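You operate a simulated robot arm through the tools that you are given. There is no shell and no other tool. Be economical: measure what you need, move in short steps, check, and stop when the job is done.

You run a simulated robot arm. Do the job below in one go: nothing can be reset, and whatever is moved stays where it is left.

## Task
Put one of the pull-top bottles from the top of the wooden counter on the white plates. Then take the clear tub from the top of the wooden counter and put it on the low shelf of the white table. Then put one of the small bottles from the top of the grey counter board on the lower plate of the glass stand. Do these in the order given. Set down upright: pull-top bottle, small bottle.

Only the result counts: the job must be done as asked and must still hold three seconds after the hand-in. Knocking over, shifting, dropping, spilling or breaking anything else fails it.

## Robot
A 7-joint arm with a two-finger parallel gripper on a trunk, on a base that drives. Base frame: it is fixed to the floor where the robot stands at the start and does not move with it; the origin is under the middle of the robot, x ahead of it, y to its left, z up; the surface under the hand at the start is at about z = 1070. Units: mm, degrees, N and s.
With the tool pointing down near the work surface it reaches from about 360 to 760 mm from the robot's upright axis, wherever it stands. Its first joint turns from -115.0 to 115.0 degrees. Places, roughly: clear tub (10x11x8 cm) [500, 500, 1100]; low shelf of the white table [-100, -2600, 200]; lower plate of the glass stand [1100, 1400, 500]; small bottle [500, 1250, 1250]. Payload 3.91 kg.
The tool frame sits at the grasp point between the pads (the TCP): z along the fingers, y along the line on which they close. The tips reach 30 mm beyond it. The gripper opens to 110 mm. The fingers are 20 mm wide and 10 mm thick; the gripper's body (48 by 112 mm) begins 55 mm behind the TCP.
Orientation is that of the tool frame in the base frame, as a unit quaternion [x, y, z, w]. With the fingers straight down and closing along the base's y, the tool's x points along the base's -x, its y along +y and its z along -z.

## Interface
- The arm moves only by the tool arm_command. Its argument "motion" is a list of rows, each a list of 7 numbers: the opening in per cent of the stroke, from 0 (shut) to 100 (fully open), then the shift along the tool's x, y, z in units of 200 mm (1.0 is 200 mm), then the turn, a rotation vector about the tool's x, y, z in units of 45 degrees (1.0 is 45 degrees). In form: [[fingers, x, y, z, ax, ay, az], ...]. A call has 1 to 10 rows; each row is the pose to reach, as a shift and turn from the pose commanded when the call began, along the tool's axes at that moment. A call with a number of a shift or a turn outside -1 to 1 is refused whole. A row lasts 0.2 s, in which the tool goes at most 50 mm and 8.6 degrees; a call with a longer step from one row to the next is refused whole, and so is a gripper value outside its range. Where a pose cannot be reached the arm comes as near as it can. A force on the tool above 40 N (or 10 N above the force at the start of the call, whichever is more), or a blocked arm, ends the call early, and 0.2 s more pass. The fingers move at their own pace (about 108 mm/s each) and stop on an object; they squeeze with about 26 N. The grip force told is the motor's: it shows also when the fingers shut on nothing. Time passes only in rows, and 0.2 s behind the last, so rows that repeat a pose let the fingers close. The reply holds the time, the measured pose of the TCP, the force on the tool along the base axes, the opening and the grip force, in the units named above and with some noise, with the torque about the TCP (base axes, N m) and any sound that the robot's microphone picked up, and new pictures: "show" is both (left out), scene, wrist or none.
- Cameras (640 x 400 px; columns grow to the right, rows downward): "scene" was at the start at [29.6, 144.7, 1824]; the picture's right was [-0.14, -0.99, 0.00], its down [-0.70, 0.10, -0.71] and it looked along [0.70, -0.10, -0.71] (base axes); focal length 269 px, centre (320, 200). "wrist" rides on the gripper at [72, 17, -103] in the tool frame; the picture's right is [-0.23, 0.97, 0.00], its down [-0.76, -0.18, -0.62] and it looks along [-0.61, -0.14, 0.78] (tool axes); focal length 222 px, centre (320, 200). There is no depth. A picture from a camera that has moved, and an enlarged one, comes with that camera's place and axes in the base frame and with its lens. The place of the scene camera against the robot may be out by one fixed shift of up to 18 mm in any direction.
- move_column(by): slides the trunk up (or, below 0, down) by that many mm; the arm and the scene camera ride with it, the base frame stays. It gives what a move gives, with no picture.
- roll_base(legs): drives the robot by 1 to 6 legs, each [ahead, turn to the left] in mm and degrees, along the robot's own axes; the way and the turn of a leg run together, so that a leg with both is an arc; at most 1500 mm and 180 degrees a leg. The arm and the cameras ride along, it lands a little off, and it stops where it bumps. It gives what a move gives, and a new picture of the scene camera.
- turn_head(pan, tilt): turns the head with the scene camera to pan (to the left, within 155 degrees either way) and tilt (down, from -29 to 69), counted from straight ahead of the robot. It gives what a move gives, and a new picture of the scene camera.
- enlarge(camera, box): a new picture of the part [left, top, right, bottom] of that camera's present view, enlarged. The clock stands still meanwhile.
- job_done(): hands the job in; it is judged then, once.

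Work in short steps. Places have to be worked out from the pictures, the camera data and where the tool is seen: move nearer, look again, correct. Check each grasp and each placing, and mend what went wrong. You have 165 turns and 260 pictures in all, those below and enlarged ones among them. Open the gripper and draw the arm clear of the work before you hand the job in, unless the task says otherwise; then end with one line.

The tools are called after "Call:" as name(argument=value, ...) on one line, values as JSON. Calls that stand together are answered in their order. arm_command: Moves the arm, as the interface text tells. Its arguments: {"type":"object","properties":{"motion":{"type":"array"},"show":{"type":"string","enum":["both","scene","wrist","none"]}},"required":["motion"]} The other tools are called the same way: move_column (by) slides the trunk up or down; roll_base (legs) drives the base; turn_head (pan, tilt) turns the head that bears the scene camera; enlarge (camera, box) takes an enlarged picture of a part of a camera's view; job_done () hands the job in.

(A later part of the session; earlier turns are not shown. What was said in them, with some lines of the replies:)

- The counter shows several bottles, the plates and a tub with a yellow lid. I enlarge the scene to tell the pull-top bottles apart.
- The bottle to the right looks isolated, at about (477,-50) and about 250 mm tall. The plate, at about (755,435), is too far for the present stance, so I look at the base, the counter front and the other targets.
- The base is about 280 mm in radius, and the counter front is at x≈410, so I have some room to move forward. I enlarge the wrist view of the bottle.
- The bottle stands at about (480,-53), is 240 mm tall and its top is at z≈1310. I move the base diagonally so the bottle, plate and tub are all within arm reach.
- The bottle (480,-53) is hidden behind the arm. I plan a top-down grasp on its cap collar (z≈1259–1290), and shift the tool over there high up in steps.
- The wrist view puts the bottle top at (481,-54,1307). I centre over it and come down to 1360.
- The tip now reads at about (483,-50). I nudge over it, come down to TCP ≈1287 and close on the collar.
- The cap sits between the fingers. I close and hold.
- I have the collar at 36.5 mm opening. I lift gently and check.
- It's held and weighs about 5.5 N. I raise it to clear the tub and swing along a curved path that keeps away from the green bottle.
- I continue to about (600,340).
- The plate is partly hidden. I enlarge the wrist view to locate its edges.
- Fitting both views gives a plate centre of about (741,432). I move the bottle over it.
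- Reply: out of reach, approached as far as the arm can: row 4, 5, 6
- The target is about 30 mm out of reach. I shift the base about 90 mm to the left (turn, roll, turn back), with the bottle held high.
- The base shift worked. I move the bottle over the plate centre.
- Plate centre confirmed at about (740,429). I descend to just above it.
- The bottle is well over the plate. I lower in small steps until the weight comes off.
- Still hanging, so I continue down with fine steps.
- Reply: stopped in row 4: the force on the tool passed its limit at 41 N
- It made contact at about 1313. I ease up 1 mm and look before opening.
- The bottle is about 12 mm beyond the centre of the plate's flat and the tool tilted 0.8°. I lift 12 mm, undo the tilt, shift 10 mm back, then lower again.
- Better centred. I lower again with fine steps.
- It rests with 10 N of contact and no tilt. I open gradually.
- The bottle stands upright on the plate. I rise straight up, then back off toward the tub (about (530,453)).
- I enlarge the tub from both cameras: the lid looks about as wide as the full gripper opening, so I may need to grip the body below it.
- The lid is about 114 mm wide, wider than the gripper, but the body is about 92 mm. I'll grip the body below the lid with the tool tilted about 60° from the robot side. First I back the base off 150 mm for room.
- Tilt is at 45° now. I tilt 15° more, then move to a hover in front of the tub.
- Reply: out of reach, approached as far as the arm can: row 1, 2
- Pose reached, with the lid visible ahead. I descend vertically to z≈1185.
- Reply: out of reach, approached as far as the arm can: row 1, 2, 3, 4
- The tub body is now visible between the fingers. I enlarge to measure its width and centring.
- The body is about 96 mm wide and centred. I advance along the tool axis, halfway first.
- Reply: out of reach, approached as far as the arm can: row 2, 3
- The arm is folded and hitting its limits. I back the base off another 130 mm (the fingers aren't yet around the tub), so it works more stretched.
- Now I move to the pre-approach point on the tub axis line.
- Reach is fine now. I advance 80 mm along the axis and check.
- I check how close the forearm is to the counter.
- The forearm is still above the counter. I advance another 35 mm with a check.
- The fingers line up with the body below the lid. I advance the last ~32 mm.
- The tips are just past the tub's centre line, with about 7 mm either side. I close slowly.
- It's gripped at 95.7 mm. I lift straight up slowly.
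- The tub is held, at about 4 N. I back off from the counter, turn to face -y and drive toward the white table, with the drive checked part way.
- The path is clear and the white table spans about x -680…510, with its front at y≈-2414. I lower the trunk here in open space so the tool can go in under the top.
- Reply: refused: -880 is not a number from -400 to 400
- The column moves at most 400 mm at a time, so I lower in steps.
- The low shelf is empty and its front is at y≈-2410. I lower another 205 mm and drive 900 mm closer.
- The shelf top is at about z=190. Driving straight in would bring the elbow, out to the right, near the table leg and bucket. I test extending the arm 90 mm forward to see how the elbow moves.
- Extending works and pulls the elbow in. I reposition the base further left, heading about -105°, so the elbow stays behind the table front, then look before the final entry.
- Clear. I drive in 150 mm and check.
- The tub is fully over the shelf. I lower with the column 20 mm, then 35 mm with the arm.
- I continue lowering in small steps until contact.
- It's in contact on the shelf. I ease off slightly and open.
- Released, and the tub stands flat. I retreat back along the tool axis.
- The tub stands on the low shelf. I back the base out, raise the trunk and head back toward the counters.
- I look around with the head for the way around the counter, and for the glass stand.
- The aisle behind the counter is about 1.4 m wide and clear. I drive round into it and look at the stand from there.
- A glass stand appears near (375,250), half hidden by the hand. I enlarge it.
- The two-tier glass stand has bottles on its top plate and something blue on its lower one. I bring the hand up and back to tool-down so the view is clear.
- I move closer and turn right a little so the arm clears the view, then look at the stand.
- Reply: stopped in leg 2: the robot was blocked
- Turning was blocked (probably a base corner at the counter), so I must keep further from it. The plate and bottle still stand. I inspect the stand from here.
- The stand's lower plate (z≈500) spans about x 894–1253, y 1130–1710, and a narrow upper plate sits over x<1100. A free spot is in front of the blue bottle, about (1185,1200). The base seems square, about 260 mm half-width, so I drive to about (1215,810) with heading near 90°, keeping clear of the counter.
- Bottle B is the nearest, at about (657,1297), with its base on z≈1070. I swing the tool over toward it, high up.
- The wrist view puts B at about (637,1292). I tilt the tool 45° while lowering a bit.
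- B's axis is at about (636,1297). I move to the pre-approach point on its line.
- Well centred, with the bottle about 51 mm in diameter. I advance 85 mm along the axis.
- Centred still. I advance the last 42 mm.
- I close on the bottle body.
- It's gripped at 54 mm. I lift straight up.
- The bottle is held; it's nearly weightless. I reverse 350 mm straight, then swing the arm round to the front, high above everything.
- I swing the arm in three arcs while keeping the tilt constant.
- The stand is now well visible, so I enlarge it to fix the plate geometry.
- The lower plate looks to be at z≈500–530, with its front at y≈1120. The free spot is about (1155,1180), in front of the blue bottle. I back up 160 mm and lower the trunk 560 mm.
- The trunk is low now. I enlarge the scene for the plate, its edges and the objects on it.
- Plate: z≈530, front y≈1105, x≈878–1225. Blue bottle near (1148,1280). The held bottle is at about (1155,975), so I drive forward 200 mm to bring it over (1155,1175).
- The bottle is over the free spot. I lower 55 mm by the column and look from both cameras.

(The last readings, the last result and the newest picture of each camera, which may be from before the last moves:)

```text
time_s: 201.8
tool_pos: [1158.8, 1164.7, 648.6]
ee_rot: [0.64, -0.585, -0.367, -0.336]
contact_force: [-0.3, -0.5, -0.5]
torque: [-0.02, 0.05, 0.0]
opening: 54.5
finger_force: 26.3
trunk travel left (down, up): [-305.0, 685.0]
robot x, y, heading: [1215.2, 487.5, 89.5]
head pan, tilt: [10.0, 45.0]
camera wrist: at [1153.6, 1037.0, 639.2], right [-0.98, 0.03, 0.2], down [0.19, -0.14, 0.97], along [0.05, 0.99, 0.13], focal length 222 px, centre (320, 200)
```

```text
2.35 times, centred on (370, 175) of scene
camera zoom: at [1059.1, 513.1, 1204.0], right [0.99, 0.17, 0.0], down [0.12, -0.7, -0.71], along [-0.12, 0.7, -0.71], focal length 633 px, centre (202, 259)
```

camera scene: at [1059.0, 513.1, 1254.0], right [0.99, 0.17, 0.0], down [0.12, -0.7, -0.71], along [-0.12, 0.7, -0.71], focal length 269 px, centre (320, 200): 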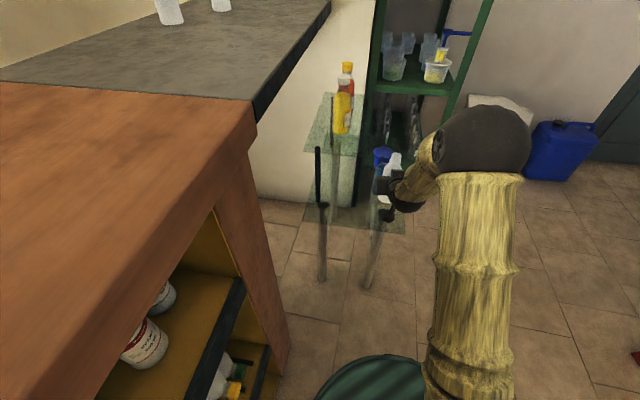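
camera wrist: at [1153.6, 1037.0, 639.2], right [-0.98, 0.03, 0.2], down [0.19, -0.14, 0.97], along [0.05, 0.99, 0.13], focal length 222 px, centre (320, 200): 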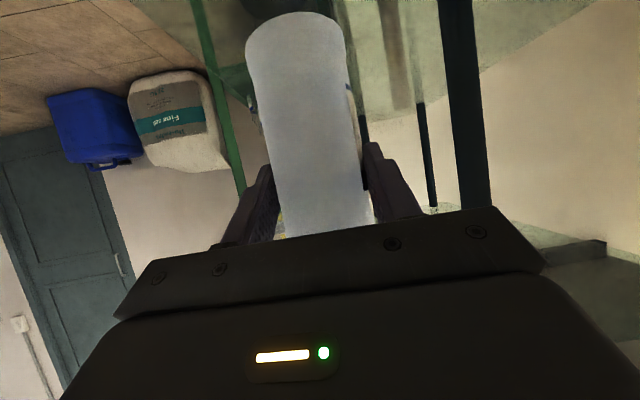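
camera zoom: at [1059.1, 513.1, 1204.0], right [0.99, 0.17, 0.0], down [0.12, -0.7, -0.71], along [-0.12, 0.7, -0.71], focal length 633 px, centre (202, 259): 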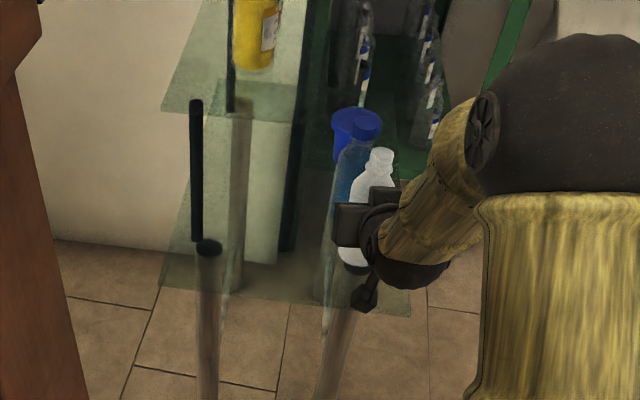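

The bottle projects well inside the plate (over 55 mm from the front edge, about 65 mm from the right). I lower further by the column.

Call:
move_column(by=-25)

Call:
arm_command(motion=[[20, 0.013, 0, 0.0075, 0, 0, 0], [20, 0.022, 0, 0.0125, 0, 0, 0], [20, 0.03, 0, 0.0175, 0, 0, 0], [20, 0.03, 0, 0.0175, 0, 0, 0]], show="wrist")

```text
time_s: 202.5
tool_pos: [1159.7, 1163.4, 625.0]
ee_rot: [0.64, -0.585, -0.367, -0.336]
contact_force: [-0.1, -0.3, 0.5]
torque: [0.0, 0.02, 0.0]
opening: 54.4
finger_force: 26.2
trunk travel left (down, up): [-280.0, 710.0]
robot x, y, heading: [1215.5, 486.0, 89.8]
head pan, tilt: [10.0, 45.0]
```

```text
time_s: 203.5
tool_pos: [1160.5, 1163.7, 622.7]
ee_rot: [0.639, -0.584, -0.37, -0.338]
contact_force: [0.5, 1.4, 23.8]
torque: [0.29, -0.08, -0.08]
opening: 54.5
finger_force: 25.7
trunk travel left (down, up): [-280.0, 710.0]
robot x, y, heading: [1214.5, 490.1, 89.6]
head pan, tilt: [10.0, 45.0]
camera wrist: at [1153.6, 1037.5, 610.3], right [-0.98, 0.03, 0.2], down [0.19, -0.15, 0.97], along [0.05, 0.99, 0.14], focal length 222 px, centre (320, 200)
```

wrist: 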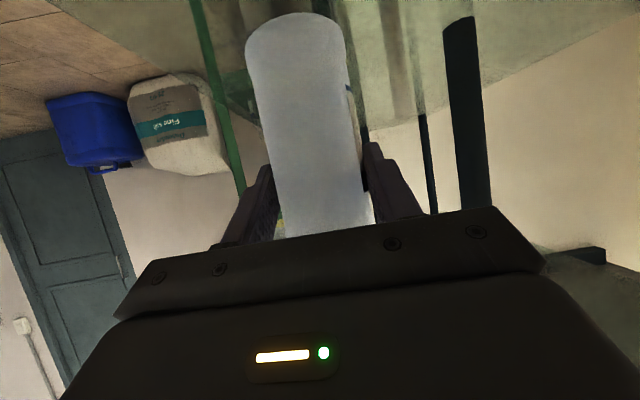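

It's in contact, with the plate at about z≈541. I ease up 3 mm to relieve the force.

Call:
arm_command(motion=[[20, -0.013, 0, -0.0075, 0, 0, 0], [20, -0.013, 0, -0.0075, 0, 0, 0]], show="none")

Call:
enlarge(camera="scene", box=[310, 100, 450, 240])

```text
time_s: 204.1
tool_pos: [1159.8, 1164.4, 620.9]
ee_rot: [0.64, -0.585, -0.368, -0.336]
contact_force: [0.6, 5.5, 16.6]
torque: [0.55, -0.03, 0.02]
opening: 54.1
finger_force: 26.0
trunk travel left (down, up): [-280.0, 710.0]
robot x, y, heading: [1216.4, 487.1, 90.0]
head pan, tilt: [10.0, 45.0]
```

```text
2.86 times, centred on (380, 170) of scene
camera zoom: at [1059.2, 512.1, 1179.0], right [0.99, 0.17, 0.0], down [0.12, -0.7, -0.71], along [-0.12, 0.7, -0.71], focal length 769 px, centre (149, 286)
```

zoom: 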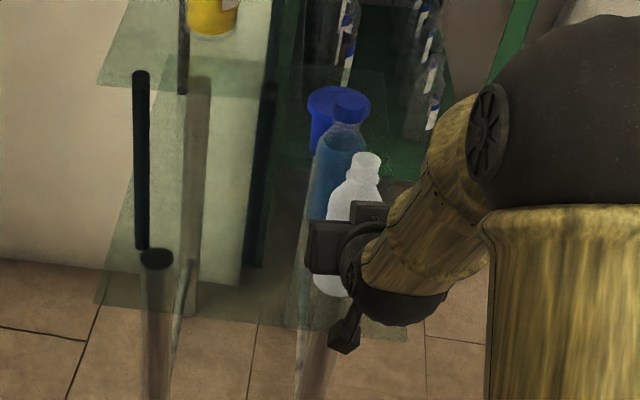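

It rests on the plate, well inside the edge. I ease a bit more and open slowly.

Call:
arm_command(motion=[[20, -0.007, 0, -0.004, 0, 0, 0], [50, -0.007, 0, -0.004, 0, 0, 0], [54, -0.007, 0, -0.004, 0, 0, 0], [60, -0.007, 0, -0.004, 0, 0, 0], [68, -0.007, 0, -0.004, 0, 0, 0], [75, -0.007, 0, -0.004, 0, 0, 0], [75, -0.007, 0, -0.004, 0, 0, 0]], show="both")

```text
time_s: 205.7
tool_pos: [1160.8, 1164.5, 622.6]
ee_rot: [0.64, -0.585, -0.367, -0.336]
contact_force: [-0.3, 0.1, -0.5]
torque: [0.01, -0.04, 0.01]
opening: 82.6
finger_force: 0.1
trunk travel left (down, up): [-280.0, 710.0]
robot x, y, heading: [1214.8, 487.3, 89.4]
head pan, tilt: [10.0, 45.0]
camera scene: at [1059.1, 513.1, 1179.0], right [0.99, 0.17, 0.0], down [0.12, -0.7, -0.71], along [-0.12, 0.7, -0.71], focal length 269 px, centre (320, 200)
camera wrist: at [1153.8, 1036.9, 611.9], right [-0.98, 0.03, 0.2], down [0.19, -0.14, 0.97], along [0.05, 0.99, 0.13], focal length 222 px, centre (320, 200)
```

scene: 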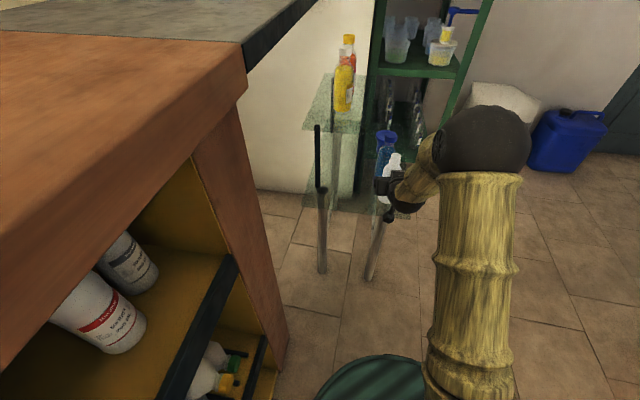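
wrist: 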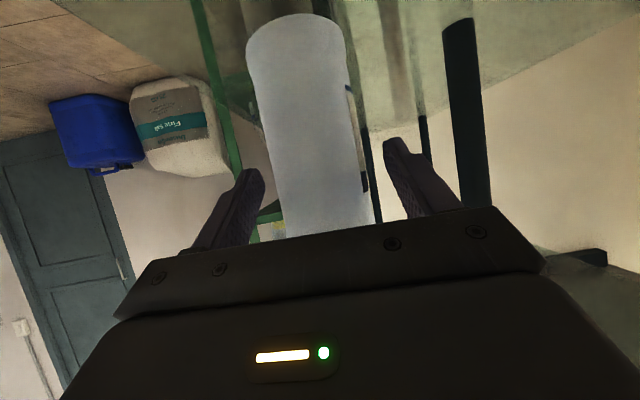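

Released and upright. I retreat along the tool axis.

Call:
arm_command(motion=[[75, 0, 0, -0.1, 0, 0, 0], [75, 0, 0, -0.25, 0, 0, 0], [75, 0, 0, -0.4, 0, 0, 0], [75, 0, 0, -0.55, 0, 0, 0], [75, 0, 0, -0.55, 0, 0, 0]], show="both")

```text
time_s: 206.9
tool_pos: [1167.7, 1069.3, 677.0]
ee_rot: [0.64, -0.585, -0.368, -0.336]
contact_force: [0.3, -0.1, -0.2]
torque: [0.02, -0.01, 0.01]
opening: 82.5
finger_force: 0.0
trunk travel left (down, up): [-280.0, 710.0]
robot x, y, heading: [1217.7, 490.4, 89.4]
head pan, tilt: [10.0, 45.0]
camera scene: at [1059.1, 513.0, 1179.0], right [0.99, 0.17, 0.0], down [0.12, -0.7, -0.71], along [-0.12, 0.7, -0.71], focal length 269 px, centre (320, 200)
camera wrist: at [1160.6, 942.4, 666.2], right [-0.98, 0.03, 0.2], down [0.19, -0.14, 0.97], along [0.05, 0.99, 0.13], focal length 222 px, centre (320, 200)
```

scene: 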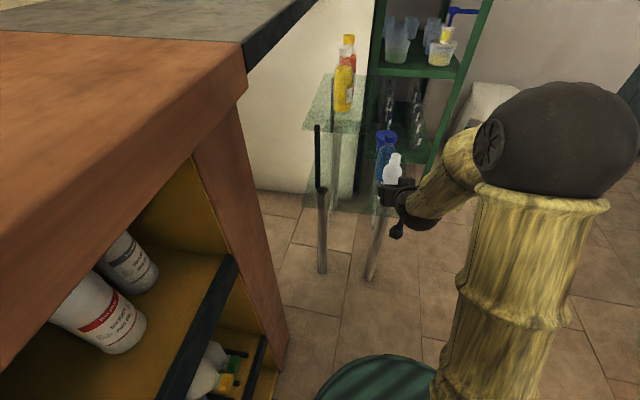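
wrist: 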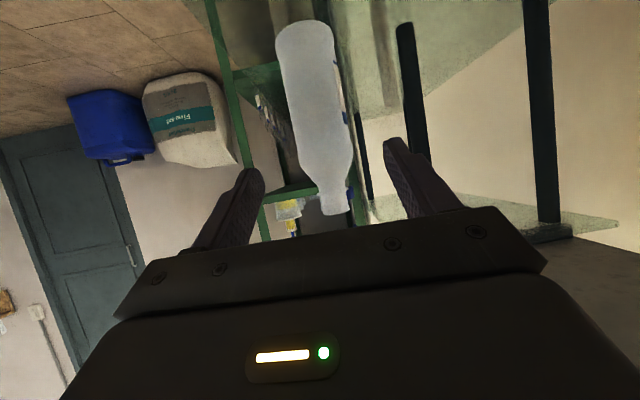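

The bottle stands alone. I back the base off 250 mm for a clear look at the stand and the rest.

Call:
roll_base(legs=[[-250, 0]])

Call:
move_column(by=400)

Call:
turn_head(pan=15, tilt=40)

Call:
enlarge(camera="scene", box=[300, 150, 500, 330])

```text
time_s: 208.9
tool_pos: [1164.7, 820.1, 676.0]
ee_rot: [0.641, -0.584, -0.368, -0.336]
contact_force: [0.0, -0.4, -1.2]
torque: [-0.01, 0.01, 0.0]
opening: 82.6
finger_force: 0.1
trunk travel left (down, up): [-280.0, 710.0]
robot x, y, heading: [1219.1, 238.6, 90.0]
head pan, tilt: [10.0, 45.0]
camera scene: at [1058.2, 262.9, 1179.0], right [0.99, 0.17, 0.0], down [0.12, -0.7, -0.71], along [-0.12, 0.7, -0.71], focal length 269 px, centre (320, 200)
```

scene: 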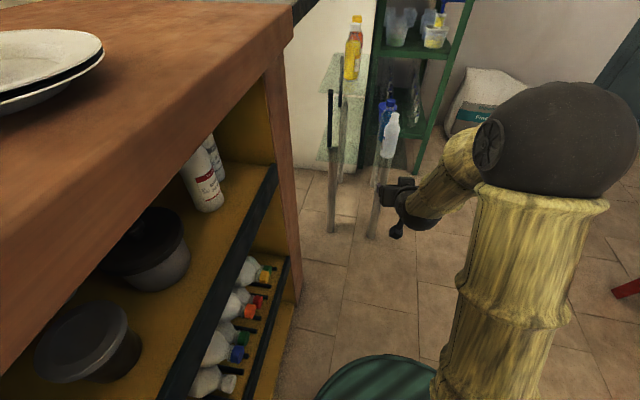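

```text
time_s: 212.7
tool_pos: [1164.2, 821.0, 1077.1]
ee_rot: [0.641, -0.584, -0.368, -0.335]
contact_force: [0.1, -0.4, 0.1]
torque: [-0.03, 0.01, 0.0]
opening: 82.3
finger_force: 0.0
trunk travel left (down, up): [-680.0, 310.0]
robot x, y, heading: [1217.1, 238.6, 89.9]
head pan, tilt: [10.0, 45.0]
```

```text
time_s: 213.4
tool_pos: [1163.6, 820.9, 1075.7]
ee_rot: [0.641, -0.585, -0.367, -0.336]
contact_force: [-0.3, -0.2, -0.6]
torque: [0.01, 0.0, 0.01]
opening: 82.5
finger_force: 0.1
trunk travel left (down, up): [-680.0, 310.0]
robot x, y, heading: [1216.7, 239.9, 89.9]
head pan, tilt: [15.0, 40.0]
camera scene: at [1050.3, 265.0, 1586.2], right [0.97, 0.26, 0.0], down [0.17, -0.62, -0.77], along [-0.2, 0.74, -0.64], focal length 269 px, centre (320, 200)
```

scene: 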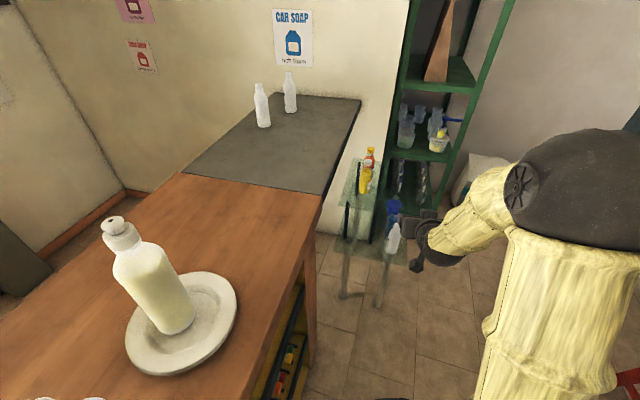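

```text
2.22 times, centred on (400, 240) of scene
camera zoom: at [1050.3, 265.0, 1586.2], right [0.97, 0.26, 0.0], down [0.17, -0.62, -0.77], along [-0.2, 0.74, -0.64], focal length 598 px, centre (142, 111)
```

zoom: 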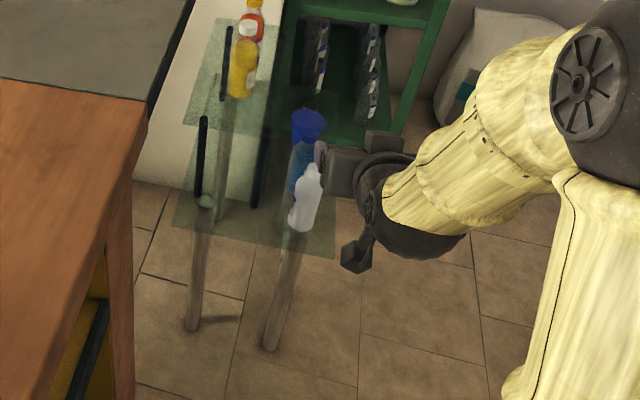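

All three are placed: the pull-top bottle is upright on the plates, the tub was left on the low shelf, and the small bottle is upright on the lower glass plate. The gripper is open and clear, so I hand in.

Call:
job_done()

```text
The job is handed in.
```

The job is handed in: the yellow pull-top bottle is upright on the white plates, the clear tub is on the white table's low shelf, and a small bottle is upright on the glass stand's lower plate. While turning near the counter the base bumped something, probably the counter; everything I could see there afterwards was still standing.
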